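You operate a simulated robot arm through the tools that you are given. There is no shell and no other tool. Be economical: measure what you need, move in short steps, check, and stop when the job is done.

You run a simulated two-armed robot. Do the job below in one go: nothing can be reset, and whatever is moved stays where it is left.

JOB
Put the coil with the green core on the free part of the long white bench away on the coil mat. Take the film roller and leave it on top of the grey slab printed pouch on the free part of the long white bench. Take the grey pack and put it on the rolls shelf. Open the blue bin lid, put the white plate with a raised bar in the blue bin and shut the lid again. Take the grey sheet one on the worktop of the long grey bench and put it away on the worktop of the splice bench. Put the red flag marker on the worktop of the long grey bench away on the worktop of the splice bench. The order is free. Set down upright: coil with the green core, film roller, grey pack, red flag marker.

Only the result counts: the job must be done as asked and must still hold three seconds after the hand-in. Knocking over, shifting, dropping, spilling or breaking anything else fails it. Lids that push on must go on centred and level and be pressed home; caps that screw on are set level and turned clockwise until they are tight. Flat cloth is picked up by pressing the open fingertips on it (5 to 10 N) and closing them slowly along it; thin cloth reads only 2 to 8 mm in the jaws.

ROBOT AND FRAMES
Two 7-joint arms with two-finger parallel grippers on one trunk, on a base that drives. Base frame: it is fixed to the floor where the robot stands at the start and does not move with it; the origin is under the middle of the robot, x ahead of it, y to its left, z up; the surface under the hand at the start is at about z = 78. Lengths are in cm, angles in degrees, forces in N, time in s.
The left shoulder is at the start at [10, 17.4, 110.7], the right one opposite. With the tool pointing down near the work surface each hand reaches from about 30 to 74 cm from the robot's upright axis, wherever it stands, measured 20 degrees to its own side. Places, roughly: blue bin (23x30 cm) [-12, 180, 50]; blue bin lid [-10, 180, 80]; coil mat (12x37 cm) [-662, -66, 80]; coil with the green core (8x8x9 cm) [70, 20, 80]; film roller [50, 25, 75]; grey pack [50, 50, 75]; grey sheet one [-50, 200, 75]; grey slab printed pouch [50, 50, 75]; red flag marker [-200, 200, 75]; rolls shelf [-310, 180, 130]; white plate with a raised bar (12x9x5 cm) [40, 70, 80]; worktop of the splice bench [-550, -310, 80]. Payload 3.6 kg a hand.
Tool frame (each hand has its own): the origin (TCP) lies between the finger pads and is the grasp point; the fingertips stand 3 cm ahead of it; z points along the fingers, y is the line along which they close. Largest opening 11 cm; finger width 2, thickness 1; the body of the gripper, 4.8 by 11.2 cm, starts 5.5 cm behind the TCP.
Orientation is that of the tool frame in the base frame, as [roll, pitch, yaw] about the fixed x, y, z axes, in that order (R = Rz(yaw) Ry(pitch) Rx(roll)). With the fingers straight down and closing along the base's y, the tool's x points along the base's -x, its y along +y and its z along -z.

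CONTROLS
- The arms move only by the tool step_arm. It takes "left_targets", "right_targets" or both (then of equal length, played together; a hand with none holds still); each is a list of rows, each an object of numbers (a shift or turn left out is 0, a gripper value left out holds the last): "x", "y", "z": the shift along the base's x, y, z in units of 25 mm (1.0 is 25 mm); "rx", "ry", "rz": the turn, a rotation vector about the base's x, y, z in units of 4 degrees (1.0 is 4 degrees). In form: [{"x": .., "y": .., "z": .., "rx": .., "ry": .., "rz": ..}, ...]. A call has 1 to 20 rows; each row shifts and turns the commanded pose from where the row before left it. "left_claw" and "right_claw" are, for a hand that has rows, the finger opening in cm, from 0 to 11, set as the call begins (left out, the last holds). A call with a number of a shift or a turn outside -1 to 1 is refused whole. Each row takes 0.2 s and may step no farther than 5 cm and 8.6 degrees from the row before; otherwise, or with a gripper value out of range, the whole call is refused. Where a pose cannot be reached the arm comes as near as it can. A force on the tool above 40 N (or 10 N above the force at the start of the call, whichever is more), or a blocked arm, ends the call early, and 0.2 s more pass. Each finger travels about 15.3 cm/s and halts on what it meets, pressing with about 30 N; the grip force reading is that of the motor and also rises with nothing between the fingers. The clock runs only during rows and for 0.2 s after the last one: add rows that do not move to give the fingers time. It gives the time, the measured TCP pose, the force on the tool (base axes), the opening and the grip force at its end, in the units of the frame above (readings bear some noise), with the torque about the TCP (base axes, N m) and any sound that the robot's microphone picked up.
- Cameras (640 x 400 px; columns grow to the right, rows downward): "scene" is now at [17.85, 5.44, 127.69]; the picture's right is [0.63, -0.78, -0.00], its down [-0.48, -0.38, -0.79] and it looks along [0.62, 0.49, -0.61] (base axes); focal length 255 px, centre (320, 200). "left" rides on the left gripper at [7.2, -1.7, -10.3] in its tool frame; the picture's right is [0.23, 0.97, 0.00], its down [-0.76, 0.18, -0.62] and it looks along [-0.61, 0.14, 0.78] (tool axes); focal length 222 px, centre (320, 200). "right" rides on the right gripper at [7.2, 1.7, -10.3] in its tool frame; the picture's right is [-0.23, 0.97, 0.00], its down [-0.76, -0.18, -0.62] and it looks along [-0.61, -0.14, 0.78] (tool axes); focal length 222 px, centre (320, 200). There is no depth. A picture from a camera that has moved, and an enlarged one, comes with that camera's place and axes in the base frame and with its lens.
- get_image(camera): a new picture of that camera. No time passes.
- lift_body(by): slides the trunk up (or, below 0, down) by that many cm; the arms and the scene camera ride with it, the base frame stays. It gives what a move gives, with no picture.
- base_move(legs): drives the robot by 1 to 6 legs, each [ahead, left, turn to the left] in cm, cm and degrees, along the robot's own axes; the way and the turn of a leg run together, so that a leg with both is an arc; at most 150 cm and 180 degrees a leg. The arms and the cameras ride along, it lands a little off, and it stops where it bumps. It gives what a move gives.
- turn_head(pan, tilt): turns the head with the scene camera to pan (to the left, within 86 degrees either way) and tilt (down, from -29 to 69), counted from straight ahead of the robot. It gives what a move gives.
- enlarge(camera, box): a new picture of the part [left, top, right, bottom] of that camera's present view, enlarged. No time passes.
- hand_in(): hands the job in; it is judged then, once.

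Go step by step. Nothing tells you exact positions but the pictures and the camera data: compare them with the known pose of the tool, close in by small moves and look again before you grip or let go. The budget is 207 turns and 210 pictures, counting those below and the enlarged ones. Unless the task says otherwise, let go and move clear before handing in.

The tools are called after ">>>" as name(argument=value, ...) on one line, values as JSON. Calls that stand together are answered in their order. step_arm: Moves the arms, as the interface text tells. Its arguments: {"type":"object","properties":{"left_targets":{"type":"array"},"left_claw":{"type":"number"},"right_targets":{"type":"array"},"right_claw":{"type":"number"}},"required":[]} The other tools are called the same way: lift_body (by) slides the trunk up or down; base_move (legs) drives the base; turn_head (pan, tilt) turns the head that bears the scene camera; get_image (camera) takes a picture; enlarge (camera, box) takes an enlarged picture of a part of a camera's view; hand_in () hands the job in.

At the start:

```text
clock: 0.0
left_tool_pos: [28.41, 42.98, 109.23]
left_ee_rot: [180.0, 0.0, 180.0]
left_wrist_force: [-0.1, 0.5, -0.6]
left_wrist_torque: [0.0, 0.02, 0.0]
left_grip_width: 11.02
left_gripper_force: 0.0
right_tool_pos: [43.7, 3.3, 113.12]
right_ee_rot: [180.0, 0.0, -179.9]
right_wrist_force: [-1.0, -0.5, -0.3]
right_wrist_torque: [0.01, 0.0, -0.01]
right_grip_width: 10.98
right_gripper_force: 0.0
trunk travel left (down, up): [-22.5, 53.8]
robot x, y, heading: [0.21, 0.16, 0.4]
head pan, tilt: [38.7, 37.9]
```

scene: 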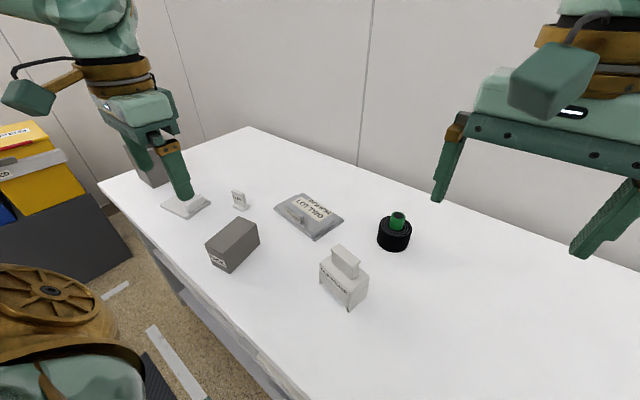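
right: 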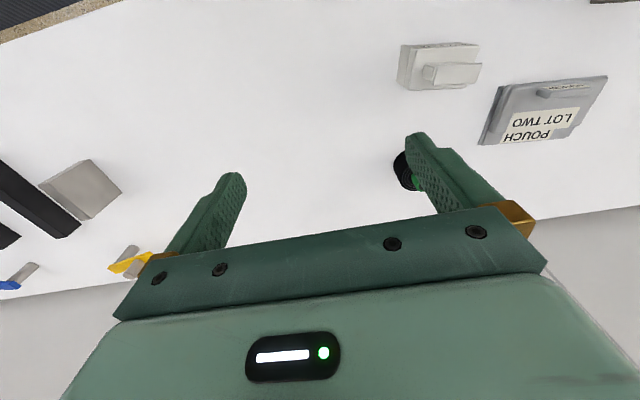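
left: 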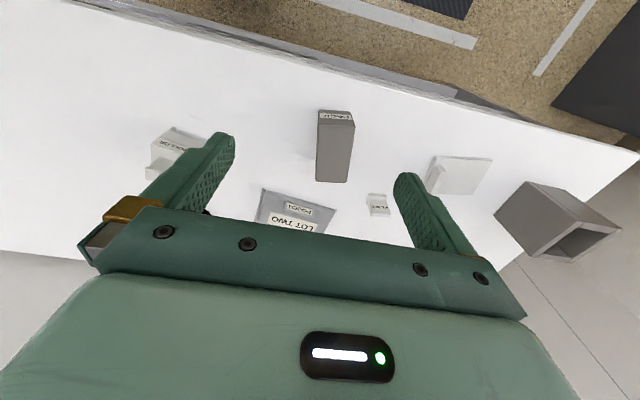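

I see the bench with a grey box, a grey pouch, a black coil with green core, a white two-part object and white plates. I look closer to tell them apart.

>>> enlarge(camera="scene", box=[140, 160, 440, 340])

>>> enlarge(camera="left", box=[130, 90, 510, 260])

>>> turn_head(pan=-30, tilt=35)

>>> get_image(camera="scene")

>>> turn_head(pan=86, tilt=25)

>>> get_image(camera="scene")

```text
2.13 times, centred on (290, 250) of scene
camera zoom: at [17.85, 5.44, 127.69], right [0.63, -0.78, 0.0], down [-0.48, -0.38, -0.79], along [0.62, 0.49, -0.61], focal length 544 px, centre (384, 93)
```

zoom: 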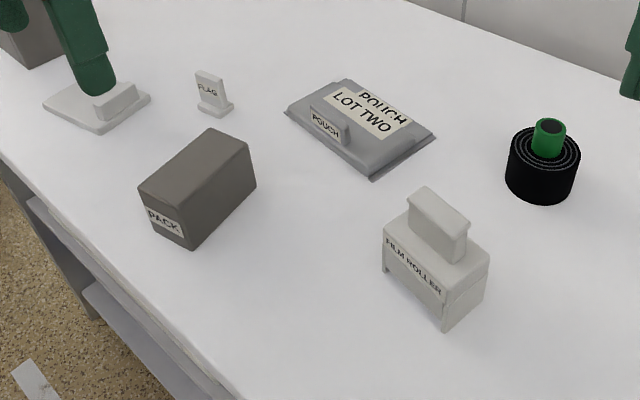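

```text
1.68 times, centred on (320, 175) of left
camera zoom: at [21.08, 41.14, 119.65], right [-0.23, 0.97, 0.0], down [0.76, 0.18, 0.62], along [0.61, 0.14, -0.78], focal length 374 px, centre (320, 242)
```

zoom: 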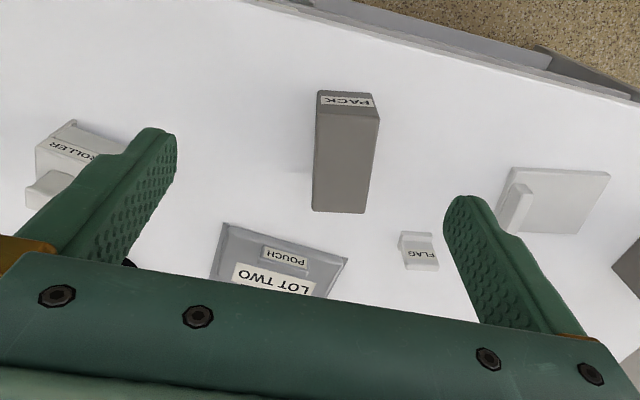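

```text
clock: 1.4
left_tool_pos: [28.36, 43.0, 109.32]
left_ee_rot: [180.0, 0.0, 180.0]
left_wrist_force: [0.1, 0.2, -0.2]
left_wrist_torque: [-0.01, -0.02, 0.01]
left_grip_width: 10.98
left_gripper_force: 0.1
right_tool_pos: [43.76, 3.24, 113.1]
right_ee_rot: [180.0, 0.0, -180.0]
right_wrist_force: [0.3, -0.6, -0.6]
right_wrist_torque: [-0.01, 0.01, 0.01]
right_grip_width: 11.0
right_gripper_force: 0.0
trunk travel left (down, up): [-22.5, 53.8]
robot x, y, heading: [-0.09, 0.19, -0.1]
head pan, tilt: [-30.0, 35.0]
```

```text
204 pictures are left
camera scene: at [18.75, -4.36, 128.13], right [-0.5, -0.87, 0.0], down [-0.5, 0.29, -0.82], along [0.71, -0.41, -0.57], focal length 255 px, centre (320, 200)
```

scene: 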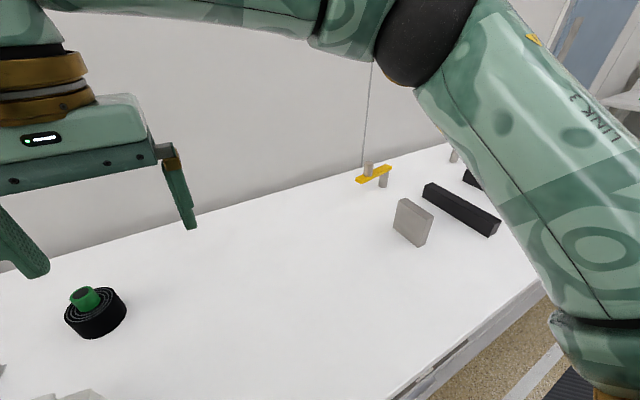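

```text
clock: 3.4
left_tool_pos: [28.29, 42.84, 109.32]
left_ee_rot: [-180.0, 0.0, 180.0]
left_wrist_force: [0.5, 0.1, 0.8]
left_wrist_torque: [0.01, 0.02, 0.02]
left_grip_width: 10.99
left_gripper_force: 0.0
right_tool_pos: [43.83, 3.21, 113.05]
right_ee_rot: [-180.0, 0.0, 179.9]
right_wrist_force: [-1.0, -0.1, 0.4]
right_wrist_torque: [0.01, -0.01, -0.02]
right_grip_width: 11.0
right_gripper_force: 0.1
trunk travel left (down, up): [-22.5, 53.8]
robot x, y, heading: [0.12, -0.21, -0.1]
head pan, tilt: [85.9, 25.0]
```

```text
203 pictures are left
camera scene: at [11.77, 9.22, 129.71], right [1.0, -0.07, 0.0], down [-0.03, -0.42, -0.91], along [0.06, 0.9, -0.42], focal length 255 px, centre (320, 200)
```

scene: 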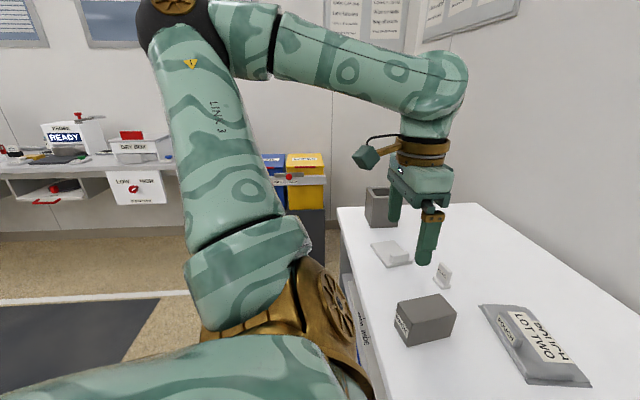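

The film roller stands at about (46.6, 21.5) with its bar running along y, and the pouch's centre is at about (60, 43.5). I bring the left hand over the roller, turned to close along x, and move the right hand aside.

>>> step_arm(left_targets=[{"x": 0.36, "y": -0.43, "rz": 1}, {"x": 0.36, "y": -0.43, "rz": 1}, {"x": 0.36, "y": -0.43, "rz": 1}, {"x": 0.36, "y": -0.43, "rz": 1}, {"x": 0.36, "y": -0.43, "rz": 1}, {"x": 0.36, "y": -0.43, "rz": 1}, {"x": 0.36, "y": -0.43, "rz": 1}, {"x": 0.36, "y": -0.43, "rz": 1}, {"x": 0.36, "y": -0.43, "rz": 1}, {"x": 0.36, "y": -0.43, "rz": 1}, {"x": 0.36, "y": -0.43, "rz": 1}, {"x": 0.36, "y": -0.43, "rz": 1}, {"x": 0.36, "y": -0.43, "rz": 1}, {"x": 0.36, "y": -0.43, "rz": 1}, {"x": 0.36, "y": -0.43, "rz": 1}, {"x": 0.36, "y": -0.43, "rz": 1}, {"x": 0.36, "y": -0.43, "rz": 1}, {"x": 0.36, "y": -0.43, "rz": 1}, {"x": 0.36, "y": -0.43, "rz": 1}, {"x": 0.36, "y": -0.43, "rz": 1}], right_targets=[{"y": -0.5}, {"y": -0.5}, {"y": -0.5}, {"y": -0.5}, {"y": -0.5}, {"y": -0.5}, {"y": -0.5}, {"y": -0.5}, {"y": -0.5}, {"y": -0.5}, {"y": -0.5}, {"y": -0.5}, {"y": -0.5}, {"y": -0.5}, {"y": -0.5}, {"y": -0.5}, {"x": 0}, {"x": 0}, {"x": 0}, {"x": 0}])

>>> get_image(camera="left")

>>> turn_head(pan=20, tilt=45)

>>> get_image(camera="scene")

```text
clock: 7.5
left_tool_pos: [46.43, 21.25, 109.29]
left_ee_rot: [180.0, 0.0, -99.9]
left_wrist_force: [0.0, -1.1, -0.1]
left_wrist_torque: [0.0, 0.02, 0.02]
left_grip_width: 10.99
left_gripper_force: 0.1
right_tool_pos: [43.68, -16.83, 113.01]
right_ee_rot: [180.0, -0.1, 180.0]
right_wrist_force: [-0.1, 0.3, -0.1]
right_wrist_torque: [0.03, -0.01, -0.02]
right_grip_width: 11.01
right_gripper_force: 0.1
trunk travel left (down, up): [-22.5, 53.8]
robot x, y, heading: [0.14, -0.08, -0.2]
head pan, tilt: [85.9, 25.0]
```

```text
202 pictures are left
camera left: at [46.85, 13.79, 119.62], right [-1.0, -0.06, 0.0], down [-0.04, 0.78, 0.62], along [-0.04, 0.62, -0.78], focal length 222 px, centre (320, 200)
```

left: 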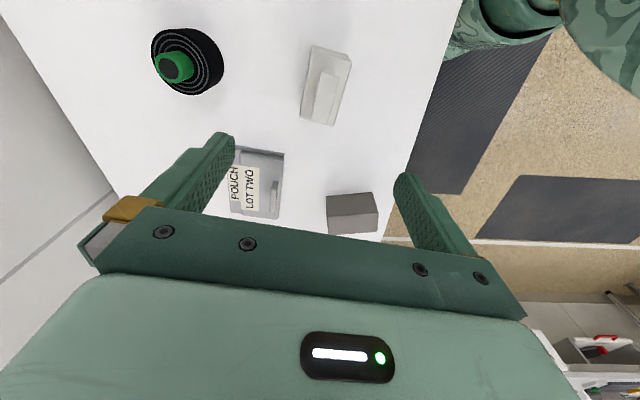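

```text
clock: 8.9
left_tool_pos: [46.41, 21.26, 109.41]
left_ee_rot: [180.0, 0.1, -99.9]
left_wrist_force: [-0.6, 0.0, 0.7]
left_wrist_torque: [0.02, -0.01, 0.02]
left_grip_width: 10.99
left_gripper_force: 0.0
right_tool_pos: [43.89, -16.81, 113.09]
right_ee_rot: [-180.0, 0.0, 180.0]
right_wrist_force: [-0.2, -0.7, -1.3]
right_wrist_torque: [0.03, -0.01, -0.01]
right_grip_width: 11.02
right_gripper_force: 0.1
trunk travel left (down, up): [-22.5, 53.8]
robot x, y, heading: [0.12, 0.01, 0.2]
head pan, tilt: [20.0, 45.0]
```

```text
201 pictures are left
camera scene: at [18.77, 2.8, 126.65], right [0.34, -0.94, 0.0], down [-0.66, -0.24, -0.71], along [0.66, 0.24, -0.71], focal length 255 px, centre (320, 200)
```

scene: 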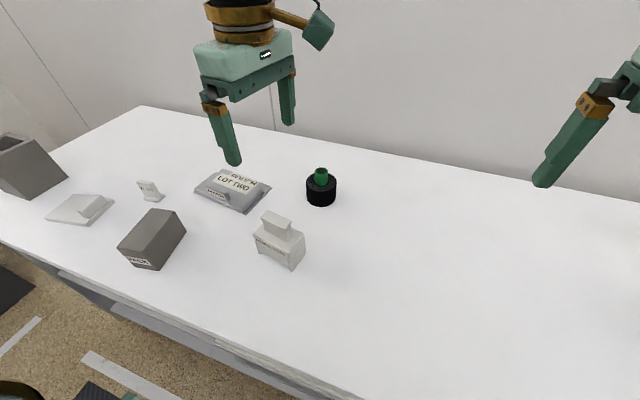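

>>> enlarge(camera="left", box=[260, 30, 390, 140])

>>> enlarge(camera="scene", box=[180, 150, 360, 280])

```text
3.64 times, centred on (325, 85) of left
camera zoom: at [46.77, 13.82, 119.65], right [-1.0, -0.05, 0.0], down [-0.04, 0.78, 0.62], along [-0.03, 0.62, -0.78], focal length 808 px, centre (302, 618)
```

zoom: 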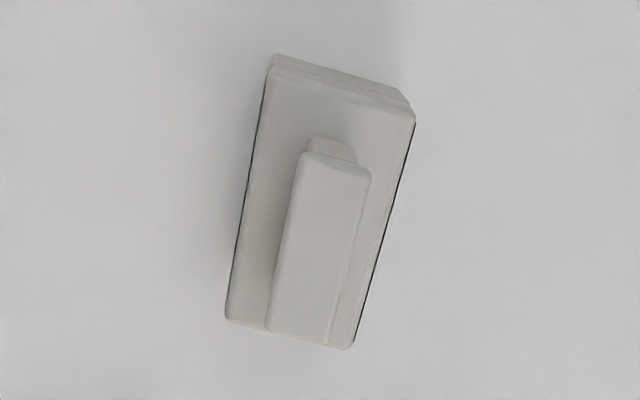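

```text
3.08 times, centred on (270, 215) of scene
camera zoom: at [18.77, 2.8, 126.65], right [0.34, -0.94, 0.0], down [-0.66, -0.24, -0.71], along [0.66, 0.24, -0.71], focal length 785 px, centre (474, 154)
```

zoom: 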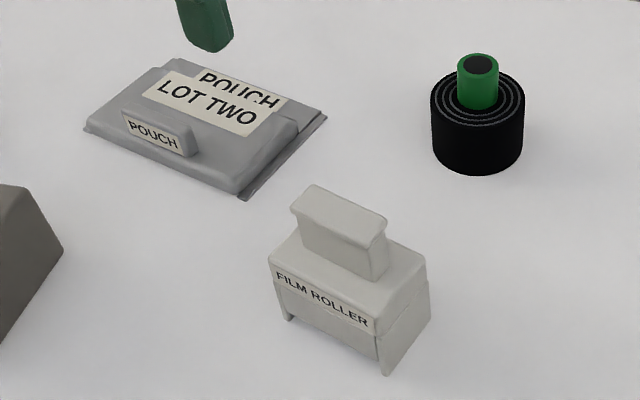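

The roller's bar centre is at about (45.9, 21.7), top z 88.4, body top 83.6, and the hand already matches its angle. I descend to z 87.2.

>>> step_arm(left_targets=[{"x": -0.2, "y": 0.2, "z": -1}, {"z": -1}, {"z": -1}, {"z": -1}, {"z": -1}, {"z": -1}, {"z": -1}, {"z": -0.9}, {"z": -0.5}, {"z": -0.44}, {}])

>>> get_image(camera="left")

>>> enlarge(camera="scene", box=[180, 150, 360, 280])

```text
clock: 11.3
left_tool_pos: [45.9, 21.78, 87.17]
left_ee_rot: [-180.0, 0.1, -100.0]
left_wrist_force: [0.0, 0.0, -0.2]
left_wrist_torque: [0.02, 0.01, -0.03]
left_grip_width: 11.02
left_gripper_force: 0.1
right_tool_pos: [43.72, -16.77, 113.12]
right_ee_rot: [-179.9, 0.0, -180.0]
right_wrist_force: [-0.1, -0.2, 0.6]
right_wrist_torque: [0.0, 0.03, -0.03]
right_grip_width: 10.98
right_gripper_force: 0.0
trunk travel left (down, up): [-22.5, 53.8]
robot x, y, heading: [-0.05, 0.08, -0.0]
head pan, tilt: [20.0, 45.0]
```

```text
198 pictures are left
camera left: at [46.22, 14.27, 97.56], right [-1.0, -0.05, 0.0], down [-0.04, 0.78, 0.62], along [-0.03, 0.62, -0.78], focal length 222 px, centre (320, 200)
```

left: 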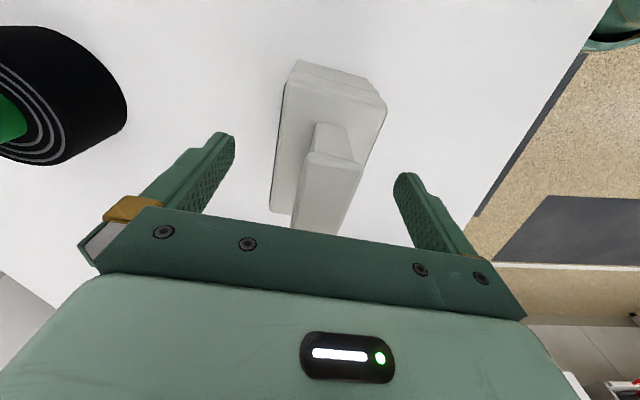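

```text
3.08 times, centred on (270, 215) of scene
camera zoom: at [18.76, 2.79, 126.65], right [0.34, -0.94, 0.0], down [-0.66, -0.24, -0.71], along [0.66, 0.24, -0.71], focal length 785 px, centre (474, 154)
```

zoom: 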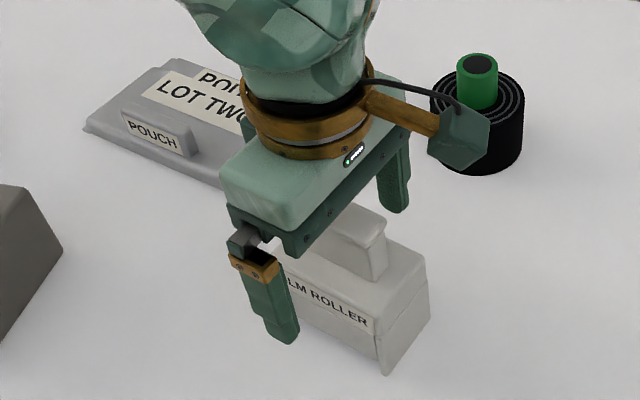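

>>> step_arm(left_targets=[{"x": -0.1}, {}, {}, {}, {}], left_claw=0)

>>> step_arm(left_targets=[{"z": 0.5}, {"z": 0.8}, {"z": 0.8}])

>>> get_image(camera="scene")

```text
clock: 12.5
left_tool_pos: [45.49, 21.69, 87.15]
left_ee_rot: [-180.0, 0.1, -99.9]
left_wrist_force: [1.0, -0.2, 0.3]
left_wrist_torque: [0.15, -0.02, -0.06]
left_grip_width: 5.57
left_gripper_force: 29.8
right_tool_pos: [43.83, -16.68, 113.14]
right_ee_rot: [-179.9, 0.0, 180.0]
right_wrist_force: [1.1, -0.6, -0.1]
right_wrist_torque: [0.03, 0.02, 0.02]
right_grip_width: 10.99
right_gripper_force: 0.0
trunk travel left (down, up): [-22.5, 53.8]
robot x, y, heading: [0.11, 0.1, 0.0]
head pan, tilt: [20.0, 45.0]
```

```text
clock: 13.3
left_tool_pos: [45.63, 21.82, 92.54]
left_ee_rot: [179.9, 0.1, -100.0]
left_wrist_force: [-0.8, -0.6, -2.7]
left_wrist_torque: [0.02, -0.03, 0.01]
left_grip_width: 5.57
left_gripper_force: 30.1
right_tool_pos: [43.7, -16.81, 113.05]
right_ee_rot: [-180.0, -0.1, -179.9]
right_wrist_force: [0.1, -0.4, -0.2]
right_wrist_torque: [0.02, -0.02, 0.0]
right_grip_width: 10.99
right_gripper_force: 0.0
trunk travel left (down, up): [-22.5, 53.8]
robot x, y, heading: [-0.34, 0.16, 0.1]
head pan, tilt: [20.0, 45.0]
```

```text
196 pictures are left
camera scene: at [18.75, 2.79, 126.65], right [0.34, -0.94, 0.0], down [-0.66, -0.24, -0.71], along [0.66, 0.24, -0.71], focal length 255 px, centre (320, 200)
```

scene: 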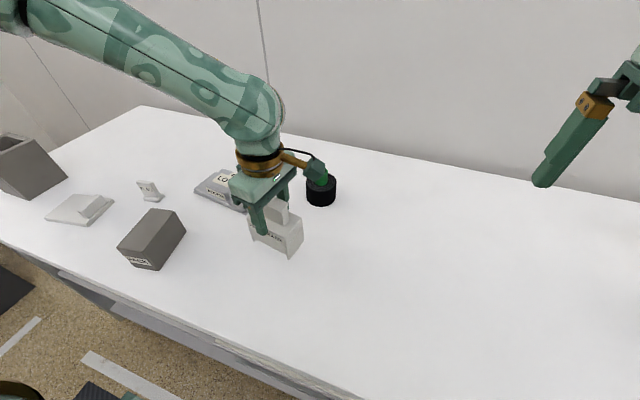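

The roller is held firmly and hangs level. I raise it, shift the base 15 cm to the left for reach, and look at the pouch from above.

>>> step_arm(left_targets=[{"z": 1}, {"z": 1}, {"z": 1}, {"z": 1}, {"z": 1}])

>>> base_move(legs=[[0, 15, 0]])

>>> get_image(camera="scene")

>>> enlarge(camera="scene", box=[200, 130, 380, 240])

```text
clock: 14.5
left_tool_pos: [45.54, 21.83, 104.92]
left_ee_rot: [179.9, 0.0, -100.1]
left_wrist_force: [-0.2, -0.1, -2.8]
left_wrist_torque: [0.03, -0.02, 0.02]
left_grip_width: 5.56
left_gripper_force: 29.6
right_tool_pos: [43.75, -16.84, 113.14]
right_ee_rot: [179.9, -0.1, -180.0]
right_wrist_force: [0.5, -0.1, 0.3]
right_wrist_torque: [0.03, 0.0, -0.01]
right_grip_width: 11.01
right_gripper_force: 0.0
trunk travel left (down, up): [-22.5, 53.8]
robot x, y, heading: [0.04, -0.05, 0.2]
head pan, tilt: [20.0, 45.0]
```

```text
clock: 15.9
left_tool_pos: [45.47, 37.01, 104.84]
left_ee_rot: [179.9, -0.2, -100.0]
left_wrist_force: [-0.4, 0.8, -2.2]
left_wrist_torque: [-0.04, 0.0, 0.01]
left_grip_width: 5.52
left_gripper_force: 29.9
right_tool_pos: [43.8, -1.57, 113.02]
right_ee_rot: [-179.9, -0.1, 180.0]
right_wrist_force: [0.5, 0.6, 0.6]
right_wrist_torque: [-0.05, 0.02, 0.02]
right_grip_width: 11.01
right_gripper_force: 0.0
trunk travel left (down, up): [-22.5, 53.8]
robot x, y, heading: [0.35, 14.92, 0.0]
head pan, tilt: [20.0, 45.0]
```

```text
195 pictures are left
camera scene: at [18.79, 18.04, 126.64], right [0.34, -0.94, 0.0], down [-0.66, -0.24, -0.71], along [0.66, 0.24, -0.71], focal length 255 px, centre (320, 200)
```

scene: 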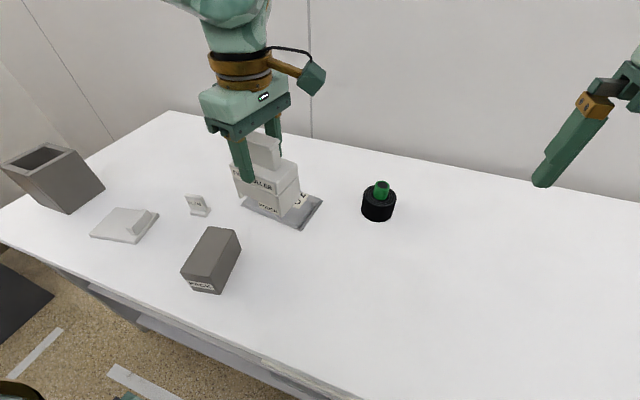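

```text
3.56 times, centred on (290, 185) of scene
camera zoom: at [18.79, 18.04, 126.64], right [0.34, -0.94, 0.0], down [-0.66, -0.24, -0.71], along [0.66, 0.24, -0.71], focal length 907 px, centre (427, 253)
```

zoom: 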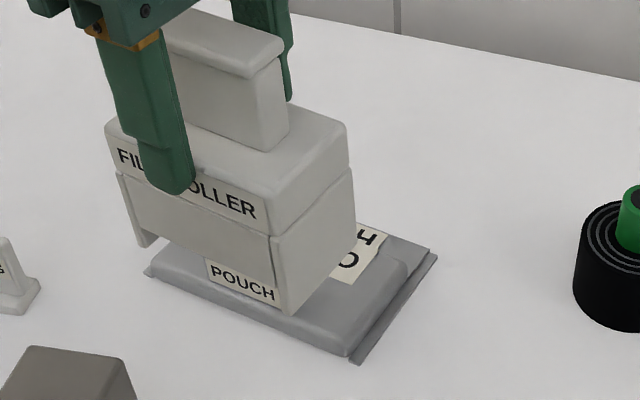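

The roller hangs level, gripped by the top of its body. I move it over the free part of the pouch behind its bar, centre about (59.4, 43.2), and lower it to just above.

>>> step_arm(left_targets=[{"x": 0.8, "y": 0.36}, {"x": 0.8, "y": 0.36}, {"x": 0.8, "y": 0.36}, {"x": 0.8, "y": 0.36}, {"x": 0.8, "y": 0.36}, {"x": 0.8, "y": 0.36}, {"x": 0.76, "y": 0.32}, {"z": -1}, {"z": -1}, {"z": -1}, {"z": -0.9}, {}])

>>> enlarge(camera="scene", box=[200, 110, 380, 240])

>>> get_image(camera="left")

```text
clock: 18.5
left_tool_pos: [59.47, 42.95, 95.16]
left_ee_rot: [-179.9, 0.0, -99.9]
left_wrist_force: [-0.5, 0.3, -3.4]
left_wrist_torque: [0.02, 0.02, -0.02]
left_grip_width: 5.55
left_gripper_force: 30.1
right_tool_pos: [43.82, -1.76, 113.09]
right_ee_rot: [-179.9, 0.0, -180.0]
right_wrist_force: [0.2, -0.4, -0.6]
right_wrist_torque: [0.0, 0.01, -0.01]
right_grip_width: 10.99
right_gripper_force: 0.1
trunk travel left (down, up): [-22.5, 53.8]
robot x, y, heading: [-0.06, 15.36, 0.1]
head pan, tilt: [20.0, 45.0]
```

```text
3.08 times, centred on (290, 175) of scene
camera zoom: at [18.77, 17.88, 126.65], right [0.34, -0.94, 0.0], down [-0.66, -0.24, -0.71], along [0.66, 0.24, -0.71], focal length 785 px, centre (412, 277)
```

zoom: 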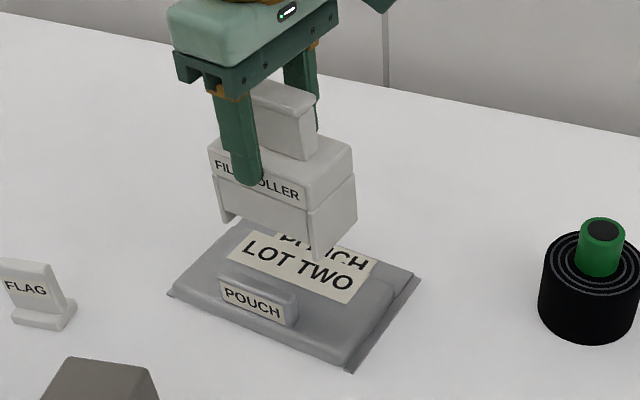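

```text
192 pictures are left
camera left: at [59.92, 35.54, 105.57], right [-1.0, -0.06, 0.0], down [-0.04, 0.78, 0.62], along [-0.04, 0.62, -0.78], focal length 222 px, centre (320, 200)
```

left: 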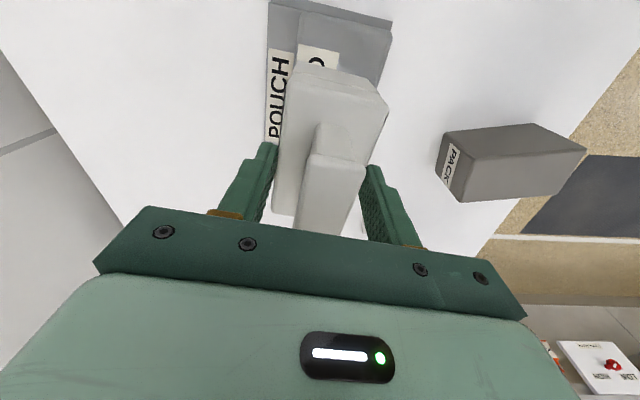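

>>> step_arm(left_targets=[{"y": 0.3, "z": -0.8}, {"z": -0.8}, {"z": -0.4}, {}])

>>> enlarge(camera="scene", box=[200, 110, 380, 240])

```text
clock: 19.5
left_tool_pos: [59.49, 43.76, 90.2]
left_ee_rot: [-180.0, 0.0, -99.9]
left_wrist_force: [0.6, -0.2, -3.3]
left_wrist_torque: [0.0, 0.03, 0.05]
left_grip_width: 5.55
left_gripper_force: 30.0
right_tool_pos: [43.89, -1.71, 113.02]
right_ee_rot: [180.0, -0.2, -180.0]
right_wrist_force: [-0.7, 0.3, 0.5]
right_wrist_torque: [-0.01, 0.01, 0.02]
right_grip_width: 10.99
right_gripper_force: 0.1
trunk travel left (down, up): [-22.5, 53.8]
robot x, y, heading: [-0.13, 15.3, 0.1]
head pan, tilt: [20.0, 45.0]
```

```text
3.08 times, centred on (290, 175) of scene
camera zoom: at [18.8, 17.88, 126.64], right [0.34, -0.94, 0.0], down [-0.66, -0.24, -0.71], along [0.66, 0.24, -0.71], focal length 785 px, centre (412, 277)
```

zoom: 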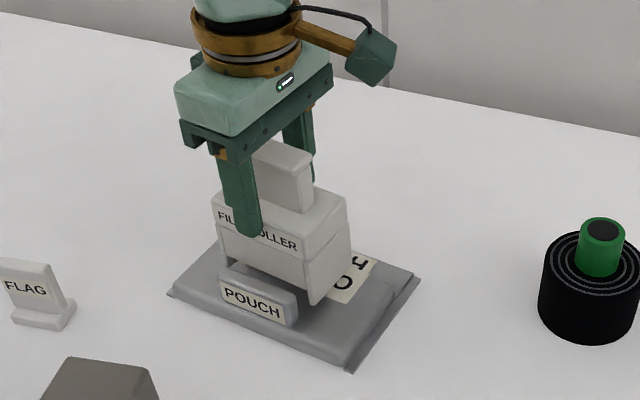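

>>> step_arm(left_targets=[{"x": 0.4}, {"z": -0.2}, {"z": -0.1}, {"z": -0.1}])

>>> enlarge(camera="scene", box=[230, 140, 350, 225])

```text
clock: 20.5
left_tool_pos: [60.36, 43.79, 89.21]
left_ee_rot: [180.0, 0.1, -99.9]
left_wrist_force: [-1.0, 0.3, -0.6]
left_wrist_torque: [-0.01, 0.07, 0.04]
left_grip_width: 5.55
left_gripper_force: 30.5
right_tool_pos: [43.73, -1.7, 113.1]
right_ee_rot: [-180.0, 0.0, 179.9]
right_wrist_force: [0.2, 0.4, -0.4]
right_wrist_torque: [0.02, -0.01, 0.0]
right_grip_width: 11.0
right_gripper_force: 0.1
trunk travel left (down, up): [-22.5, 53.8]
robot x, y, heading: [-0.14, 15.07, -0.1]
head pan, tilt: [20.0, 45.0]
```

```text
4.71 times, centred on (290, 182) of scene
camera zoom: at [18.77, 17.88, 126.65], right [0.34, -0.94, 0.0], down [-0.66, -0.24, -0.71], along [0.66, 0.24, -0.71], focal length 1201 px, centre (461, 282)
```

zoom: 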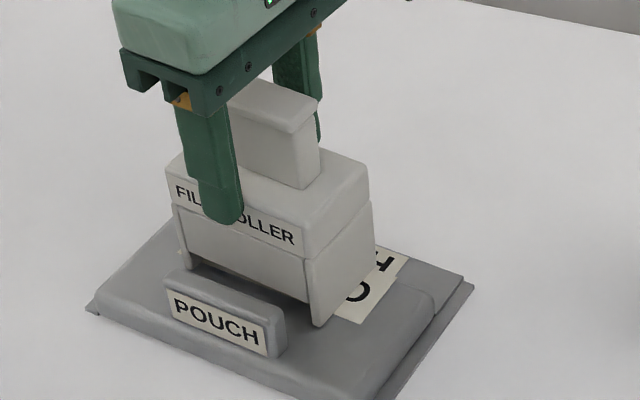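

Contact shows (the weight is off the hand). I press a touch, open and rise.

>>> step_arm(left_targets=[{"z": -0.05}, {}])

>>> step_arm(left_targets=[{}, {}, {}, {}], left_claw=8)

>>> step_arm(left_targets=[{"z": 0.4}, {"z": 1}, {"z": 1}, {"z": 1}, {"z": 1}, {"z": 1}])

>>> get_image(camera="scene")

>>> get_image(camera="left")

```text
clock: 21.1
left_tool_pos: [60.47, 43.85, 89.2]
left_ee_rot: [-179.9, -0.1, -99.9]
left_wrist_force: [1.3, 2.7, 11.2]
left_wrist_torque: [0.02, 0.26, -0.09]
left_grip_width: 5.58
left_gripper_force: 29.7
right_tool_pos: [43.75, -1.78, 113.04]
right_ee_rot: [-180.0, 0.0, 179.9]
right_wrist_force: [0.7, 0.0, -0.2]
right_wrist_torque: [-0.02, 0.04, 0.0]
right_grip_width: 10.99
right_gripper_force: 0.0
trunk travel left (down, up): [-22.5, 53.8]
robot x, y, heading: [0.03, 14.97, -0.1]
head pan, tilt: [20.0, 45.0]
```

```text
clock: 22.1
left_tool_pos: [60.48, 43.88, 89.06]
left_ee_rot: [180.0, 0.1, -100.0]
left_wrist_force: [0.8, 0.0, 1.1]
left_wrist_torque: [-0.03, 0.02, -0.03]
left_grip_width: 7.99
left_gripper_force: 0.1
right_tool_pos: [43.78, -1.66, 112.97]
right_ee_rot: [179.9, 0.0, 180.0]
right_wrist_force: [0.3, 0.8, -1.1]
right_wrist_torque: [0.03, 0.0, 0.03]
right_grip_width: 10.98
right_gripper_force: 0.0
trunk travel left (down, up): [-22.5, 53.8]
robot x, y, heading: [-0.02, 15.48, 0.2]
head pan, tilt: [20.0, 45.0]
```

```text
clock: 23.5
left_tool_pos: [60.26, 43.95, 102.61]
left_ee_rot: [-180.0, 0.1, -100.0]
left_wrist_force: [-0.2, -0.6, -0.3]
left_wrist_torque: [0.01, 0.03, 0.0]
left_grip_width: 7.99
left_gripper_force: 0.0
right_tool_pos: [43.69, -1.65, 113.19]
right_ee_rot: [-179.9, 0.1, -180.0]
right_wrist_force: [-0.1, 0.4, 0.4]
right_wrist_torque: [0.01, 0.01, 0.02]
right_grip_width: 10.99
right_gripper_force: 0.1
trunk travel left (down, up): [-22.5, 53.8]
robot x, y, heading: [-0.22, 15.05, -0.2]
head pan, tilt: [20.0, 45.0]
```

```text
189 pictures are left
camera scene: at [18.74, 17.86, 126.65], right [0.34, -0.94, 0.0], down [-0.66, -0.24, -0.71], along [0.66, 0.24, -0.71], focal length 255 px, centre (320, 200)
```

scene: 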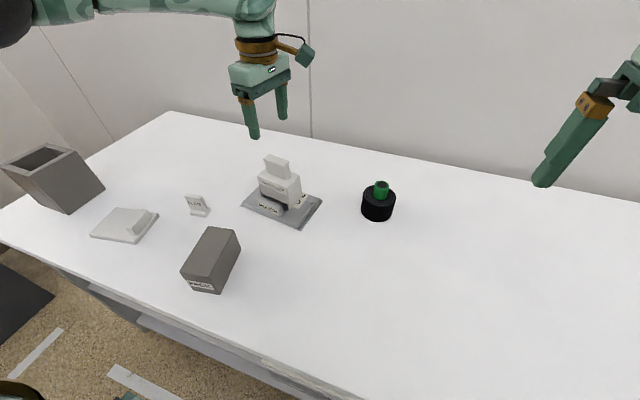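

```text
188 pictures are left
camera left: at [60.7, 36.39, 113.02], right [-1.0, -0.05, 0.0], down [-0.04, 0.78, 0.62], along [-0.03, 0.62, -0.78], focal length 222 px, centre (320, 200)
```

left: 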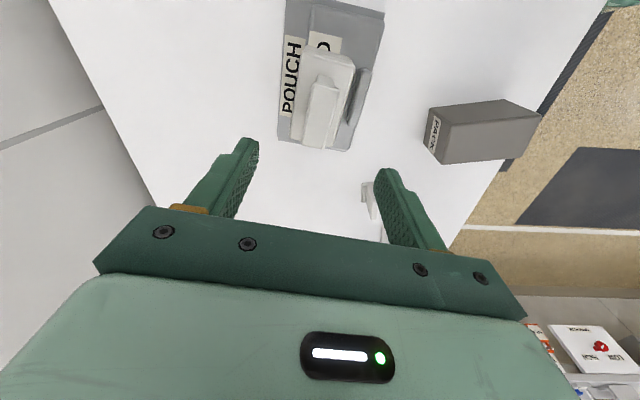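

The roller stands on the pouch. Next comes the white plate near (39.5, 76); I slide the base 30 cm to the left and look.

>>> base_move(legs=[[0, 30, 0]])

>>> turn_head(pan=40, tilt=45)

>>> get_image(camera="scene")

>>> enlarge(camera="scene", box=[200, 170, 360, 290])

```text
clock: 25.6
left_tool_pos: [60.29, 74.21, 102.57]
left_ee_rot: [179.9, 0.0, -99.9]
left_wrist_force: [-0.4, -0.2, -0.6]
left_wrist_torque: [-0.05, 0.01, 0.01]
left_grip_width: 8.02
left_gripper_force: 0.0
right_tool_pos: [43.67, 28.69, 113.09]
right_ee_rot: [180.0, 0.0, 180.0]
right_wrist_force: [0.7, -0.4, 1.5]
right_wrist_torque: [-0.02, 0.0, -0.02]
right_grip_width: 10.99
right_gripper_force: 0.0
trunk travel left (down, up): [-22.5, 53.8]
robot x, y, heading: [0.26, 45.3, -0.1]
head pan, tilt: [20.0, 45.0]
```

```text
clock: 26.4
left_tool_pos: [60.39, 74.07, 102.56]
left_ee_rot: [-180.0, 0.0, -99.9]
left_wrist_force: [0.0, -0.2, 0.2]
left_wrist_torque: [0.03, -0.01, 0.01]
left_grip_width: 7.99
left_gripper_force: 0.1
right_tool_pos: [43.86, 28.6, 113.08]
right_ee_rot: [-180.0, 0.1, -180.0]
right_wrist_force: [-0.1, 0.2, 0.6]
right_wrist_torque: [0.02, -0.02, -0.01]
right_grip_width: 11.0
right_gripper_force: 0.0
trunk travel left (down, up): [-22.5, 53.8]
robot x, y, heading: [-0.12, 45.42, 0.0]
head pan, tilt: [40.0, 45.0]
```

```text
187 pictures are left
camera scene: at [17.36, 50.61, 126.65], right [0.64, -0.77, 0.0], down [-0.54, -0.45, -0.71], along [0.54, 0.45, -0.71], focal length 255 px, centre (320, 200)
```

scene: 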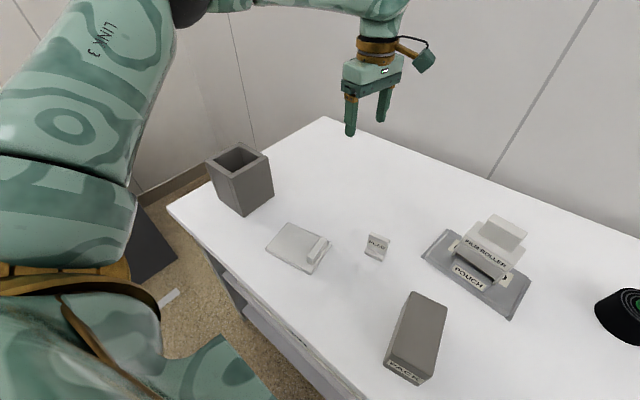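

```text
3.33 times, centred on (280, 230) of scene
camera zoom: at [17.36, 50.61, 126.65], right [0.64, -0.77, 0.0], down [-0.54, -0.45, -0.71], along [0.54, 0.45, -0.71], focal length 850 px, centre (453, 100)
```

zoom: 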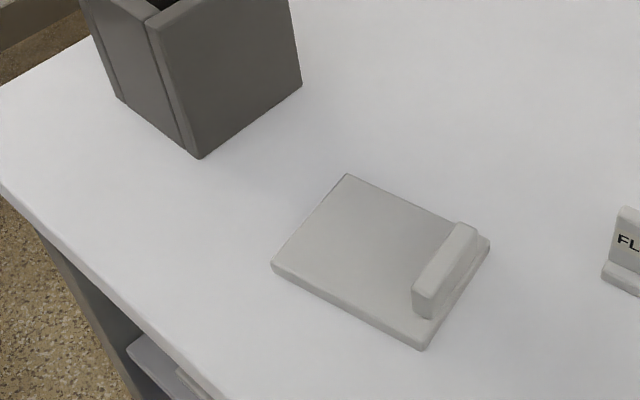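

The plate's bar centre is at about (40.6, 70), running along x at about 10°, its top at z≈83. I turn and bring the left hand above it.

>>> step_arm(left_targets=[{"x": -0.44, "y": -0.09, "z": -0.1, "rz": -0.98}, {"x": -0.44, "y": -0.09, "z": -0.1, "rz": -0.98}, {"x": -0.44, "y": -0.09, "z": -0.1, "rz": -0.98}, {"x": -0.44, "y": -0.09, "z": -0.1, "rz": -0.98}, {"x": -0.44, "y": -0.09, "z": -0.1, "rz": -0.98}, {"x": -0.44, "y": -0.09, "z": -0.1, "rz": -0.98}, {"x": -0.44, "y": -0.09, "z": -0.1, "rz": -0.98}, {"x": -0.44, "y": -0.09, "z": -0.1, "rz": -0.98}, {"x": -0.44, "y": -0.09, "z": -0.1, "rz": -0.98}, {"x": -0.44, "y": -0.09, "z": -0.1, "rz": -0.98}, {"x": -0.44, "y": -0.09, "z": -0.1, "rz": -0.98}, {"x": -0.44, "y": -0.09, "z": -0.1, "rz": -0.98}, {"x": -0.44, "y": -0.09, "z": -0.1, "rz": -0.98}, {"x": -0.44, "y": -0.09, "z": -0.1, "rz": -0.98}, {"x": -0.44, "y": -0.09, "z": -0.1, "rz": -0.98}, {"x": -0.44, "y": -0.09, "z": -0.1, "rz": -0.98}, {"x": -0.44, "y": -0.09, "z": -0.1, "rz": -0.98}, {"x": -0.44, "y": -0.09, "z": -0.1, "rz": -0.98}, {}], left_claw=7)

>>> get_image(camera="left")

>>> enlarge(camera="scene", box=[200, 150, 400, 290])

```text
clock: 30.4
left_tool_pos: [40.42, 70.23, 98.11]
left_ee_rot: [180.0, -0.1, -170.7]
left_wrist_force: [0.1, 0.3, 0.3]
left_wrist_torque: [0.02, 0.01, -0.01]
left_grip_width: 6.97
left_gripper_force: 0.1
right_tool_pos: [43.66, 28.65, 113.16]
right_ee_rot: [180.0, 0.0, -180.0]
right_wrist_force: [0.0, -0.4, -0.4]
right_wrist_torque: [0.01, -0.02, -0.02]
right_grip_width: 10.99
right_gripper_force: 0.0
trunk travel left (down, up): [-22.5, 53.8]
robot x, y, heading: [-0.13, 45.25, 0.2]
head pan, tilt: [40.0, 45.0]
```

```text
185 pictures are left
camera left: at [33.61, 67.26, 108.57], right [-0.38, 0.92, 0.0], down [0.72, 0.3, 0.62], along [0.58, 0.24, -0.78], focal length 222 px, centre (320, 200)
```

left: 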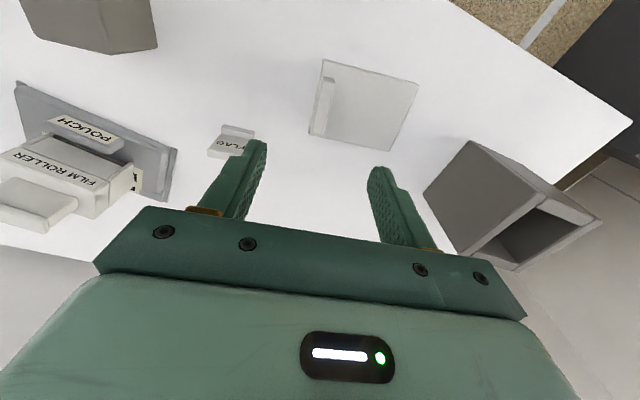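

```text
2.86 times, centred on (300, 220) of scene
camera zoom: at [17.36, 50.61, 126.65], right [0.64, -0.77, 0.0], down [-0.54, -0.45, -0.71], along [0.54, 0.45, -0.71], focal length 729 px, centre (377, 143)
```

zoom: 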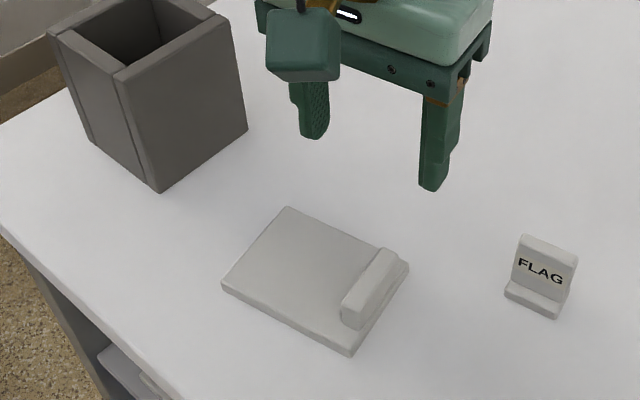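

>>> step_arm(left_targets=[{"z": -1, "x": -0.12}, {"z": -1}, {"z": -1}, {"z": -1}, {"z": -0.8}, {"z": -0.6}, {"z": -0.6}, {}])

>>> get_image(camera="left")

>>> enlarge(camera="scene", box=[200, 150, 400, 290])

```text
clock: 32.2
left_tool_pos: [40.22, 70.2, 83.24]
left_ee_rot: [179.9, 0.1, -170.6]
left_wrist_force: [0.3, -0.4, 0.2]
left_wrist_torque: [0.0, 0.01, 0.03]
left_grip_width: 7.0
left_gripper_force: 0.1
right_tool_pos: [43.73, 28.64, 113.06]
right_ee_rot: [180.0, -0.1, -180.0]
right_wrist_force: [0.0, 0.0, -0.6]
right_wrist_torque: [-0.01, 0.0, -0.01]
right_grip_width: 11.02
right_gripper_force: 0.0
trunk travel left (down, up): [-22.5, 53.8]
robot x, y, heading: [-0.1, 45.19, -0.1]
head pan, tilt: [40.0, 45.0]
```

```text
183 pictures are left
camera left: at [33.34, 67.28, 93.53], right [-0.38, 0.92, 0.0], down [0.72, 0.3, 0.62], along [0.58, 0.24, -0.78], focal length 222 px, centre (320, 200)
```

left: 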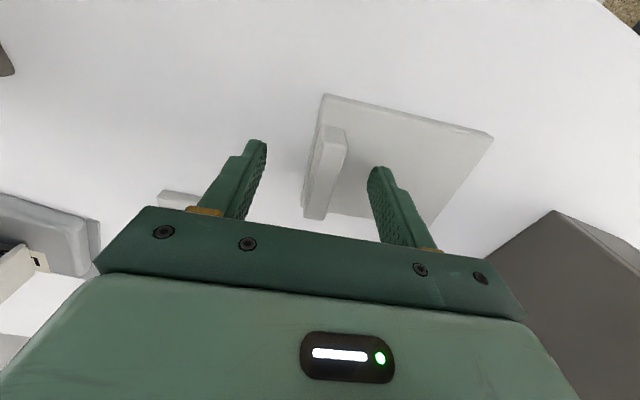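

```text
2.86 times, centred on (300, 220) of scene
camera zoom: at [17.33, 50.6, 126.65], right [0.64, -0.77, 0.0], down [-0.54, -0.45, -0.71], along [0.54, 0.45, -0.71], focal length 729 px, centre (377, 143)
```

zoom: 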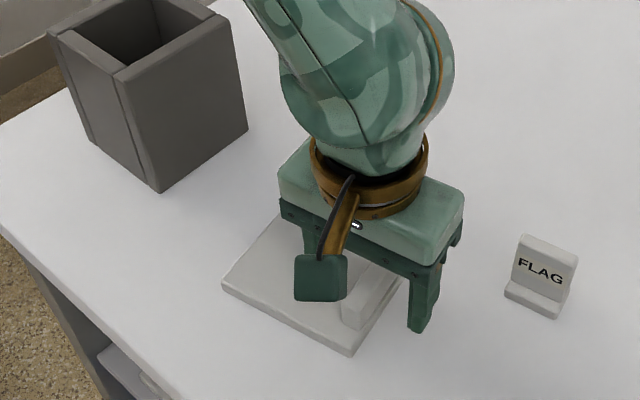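

>>> step_arm(left_targets=[{"z": -0.12}, {}, {}, {}, {}], left_claw=0)

>>> step_arm(left_targets=[{"z": 0.5}, {"z": 1}, {"z": 1}, {"z": 1}, {"z": 1}, {"z": 1}, {"z": 1}, {"z": 1}, {"z": 1}, {"z": 1}, {"z": 1}])

>>> get_image(camera="scene")

>>> turn_head(pan=86, tilt=30)

>>> get_image(camera="scene")

```text
clock: 33.4
left_tool_pos: [40.25, 70.29, 82.96]
left_ee_rot: [-179.9, 0.1, -170.6]
left_wrist_force: [1.6, 1.7, 16.0]
left_wrist_torque: [0.0, 0.13, 0.01]
left_grip_width: 1.53
left_gripper_force: 30.0
right_tool_pos: [43.69, 28.5, 113.07]
right_ee_rot: [-180.0, 0.0, -179.9]
right_wrist_force: [-0.2, 0.6, 0.5]
right_wrist_torque: [-0.02, 0.0, -0.02]
right_grip_width: 11.0
right_gripper_force: 0.0
trunk travel left (down, up): [-22.5, 53.8]
robot x, y, heading: [0.05, 45.65, 0.0]
head pan, tilt: [40.0, 45.0]
```

```text
clock: 35.8
left_tool_pos: [40.37, 70.12, 109.12]
left_ee_rot: [-180.0, -0.1, -170.6]
left_wrist_force: [0.4, 0.8, -1.4]
left_wrist_torque: [-0.04, 0.01, 0.02]
left_grip_width: 1.57
left_gripper_force: 29.6
right_tool_pos: [43.76, 28.71, 112.96]
right_ee_rot: [180.0, 0.0, 180.0]
right_wrist_force: [-0.4, -0.7, -0.5]
right_wrist_torque: [0.01, -0.05, -0.01]
right_grip_width: 11.0
right_gripper_force: 0.1
trunk travel left (down, up): [-22.5, 53.8]
robot x, y, heading: [-0.19, 45.61, -0.1]
head pan, tilt: [40.0, 45.0]
```

```text
181 pictures are left
camera scene: at [17.36, 50.68, 126.64], right [0.64, -0.77, 0.0], down [-0.54, -0.45, -0.71], along [0.54, 0.45, -0.71], focal length 255 px, centre (320, 200)
```

scene: 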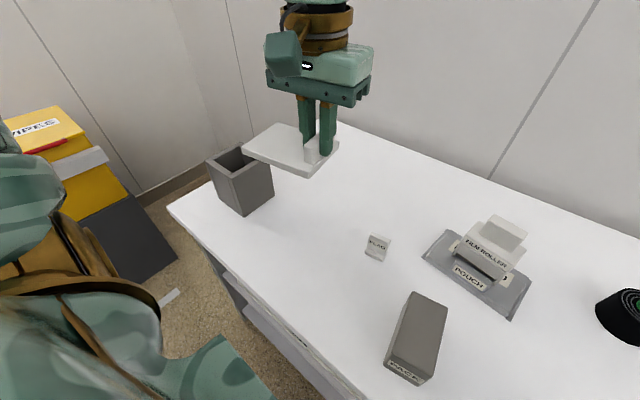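

```text
clock: 36.9
left_tool_pos: [40.44, 70.11, 109.1]
left_ee_rot: [180.0, 0.0, -170.7]
left_wrist_force: [0.1, -0.6, -1.4]
left_wrist_torque: [-0.08, 0.01, 0.01]
left_grip_width: 1.53
left_gripper_force: 29.9
right_tool_pos: [43.82, 28.59, 113.14]
right_ee_rot: [-179.9, 0.0, 180.0]
right_wrist_force: [-0.2, -0.5, -0.2]
right_wrist_torque: [-0.04, -0.02, 0.0]
right_grip_width: 11.0
right_gripper_force: 0.0
trunk travel left (down, up): [-22.5, 53.8]
robot x, y, heading: [-0.24, 45.47, 0.0]
head pan, tilt: [85.9, 30.0]
```

```text
180 pictures are left
camera scene: at [11.77, 54.41, 128.91], right [1.0, -0.07, 0.0], down [-0.04, -0.5, -0.87], along [0.06, 0.86, -0.5], focal length 255 px, centre (320, 200)
```

scene: 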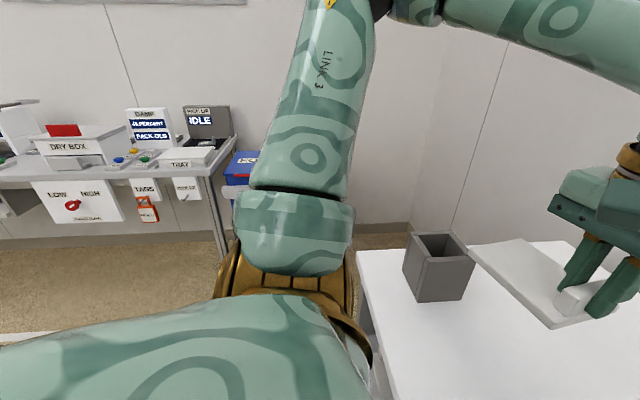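

The plate is held level. I back away from the bench and turn left towards the bins.

>>> base_move(legs=[[-45, 0, 0], [0, 0, 90]])

>>> turn_head(pan=0, tilt=25)

>>> get_image(camera="scene")

>>> turn_head(pan=60, tilt=20)

>>> get_image(camera="scene")

```text
clock: 43.5
left_tool_pos: [-70.19, 86.2, 109.03]
left_ee_rot: [-180.0, 0.0, -81.4]
left_wrist_force: [0.5, -0.4, -1.9]
left_wrist_torque: [0.01, -0.05, 0.01]
left_grip_width: 1.53
left_gripper_force: 30.0
right_tool_pos: [-28.63, 88.97, 112.97]
right_ee_rot: [-180.0, 0.0, -90.9]
right_wrist_force: [-0.7, -0.4, 0.8]
right_wrist_torque: [-0.01, 0.0, -0.06]
right_grip_width: 11.01
right_gripper_force: 0.0
trunk travel left (down, up): [-22.5, 53.8]
robot x, y, heading: [-45.89, 45.19, 89.0]
head pan, tilt: [85.9, 30.0]
```

```text
clock: 45.1
left_tool_pos: [-70.03, 86.15, 109.03]
left_ee_rot: [179.9, 0.0, -81.4]
left_wrist_force: [0.7, -0.3, -1.3]
left_wrist_torque: [0.01, -0.09, 0.02]
left_grip_width: 1.5
left_gripper_force: 29.9
right_tool_pos: [-28.53, 88.85, 113.1]
right_ee_rot: [180.0, 0.0, -90.8]
right_wrist_force: [0.1, -0.1, -0.5]
right_wrist_torque: [-0.01, 0.02, -0.01]
right_grip_width: 11.0
right_gripper_force: 0.0
trunk travel left (down, up): [-22.5, 53.8]
robot x, y, heading: [-45.61, 45.14, 89.3]
head pan, tilt: [0.0, 25.0]
```

```text
179 pictures are left
camera scene: at [-45.93, 66.03, 129.7], right [1.0, -0.01, 0.0], down [-0.01, -0.42, -0.91], along [0.01, 0.91, -0.42], focal length 255 px, centre (320, 200)
```

scene: 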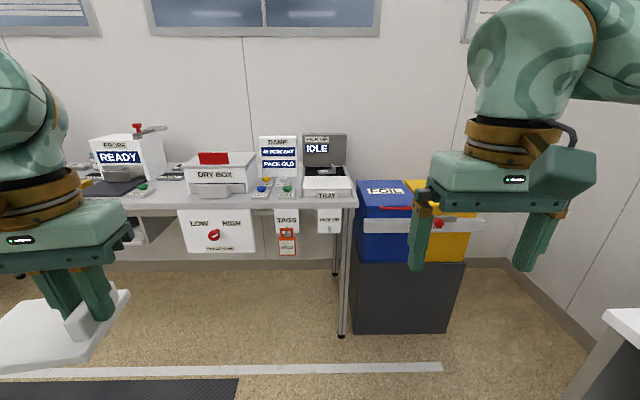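

```text
clock: 46.4
left_tool_pos: [-70.12, 86.2, 109.04]
left_ee_rot: [180.0, 0.0, -81.4]
left_wrist_force: [0.6, -0.1, -1.3]
left_wrist_torque: [0.01, -0.06, 0.01]
left_grip_width: 1.57
left_gripper_force: 29.5
right_tool_pos: [-28.5, 88.89, 113.15]
right_ee_rot: [179.9, 0.0, -90.9]
right_wrist_force: [0.7, 0.3, 0.3]
right_wrist_torque: [-0.01, -0.01, -0.01]
right_grip_width: 10.97
right_gripper_force: 0.1
trunk travel left (down, up): [-22.5, 53.8]
robot x, y, heading: [-45.95, 45.24, 89.2]
head pan, tilt: [60.0, 20.0]
```

```text
178 pictures are left
camera scene: at [-54.05, 61.61, 130.51], right [0.51, 0.86, 0.0], down [0.29, -0.18, -0.94], along [-0.81, 0.48, -0.34], focal length 255 px, centre (320, 200)
```

scene: 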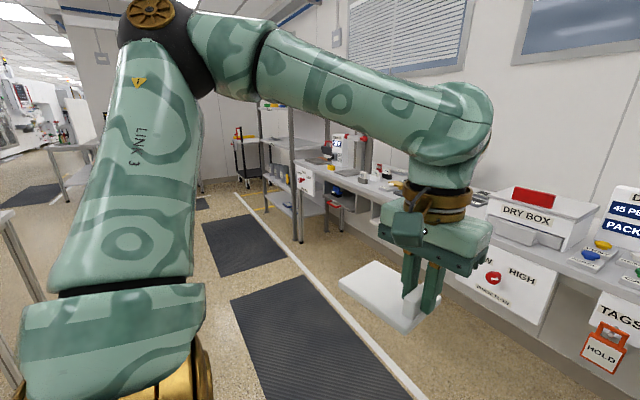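

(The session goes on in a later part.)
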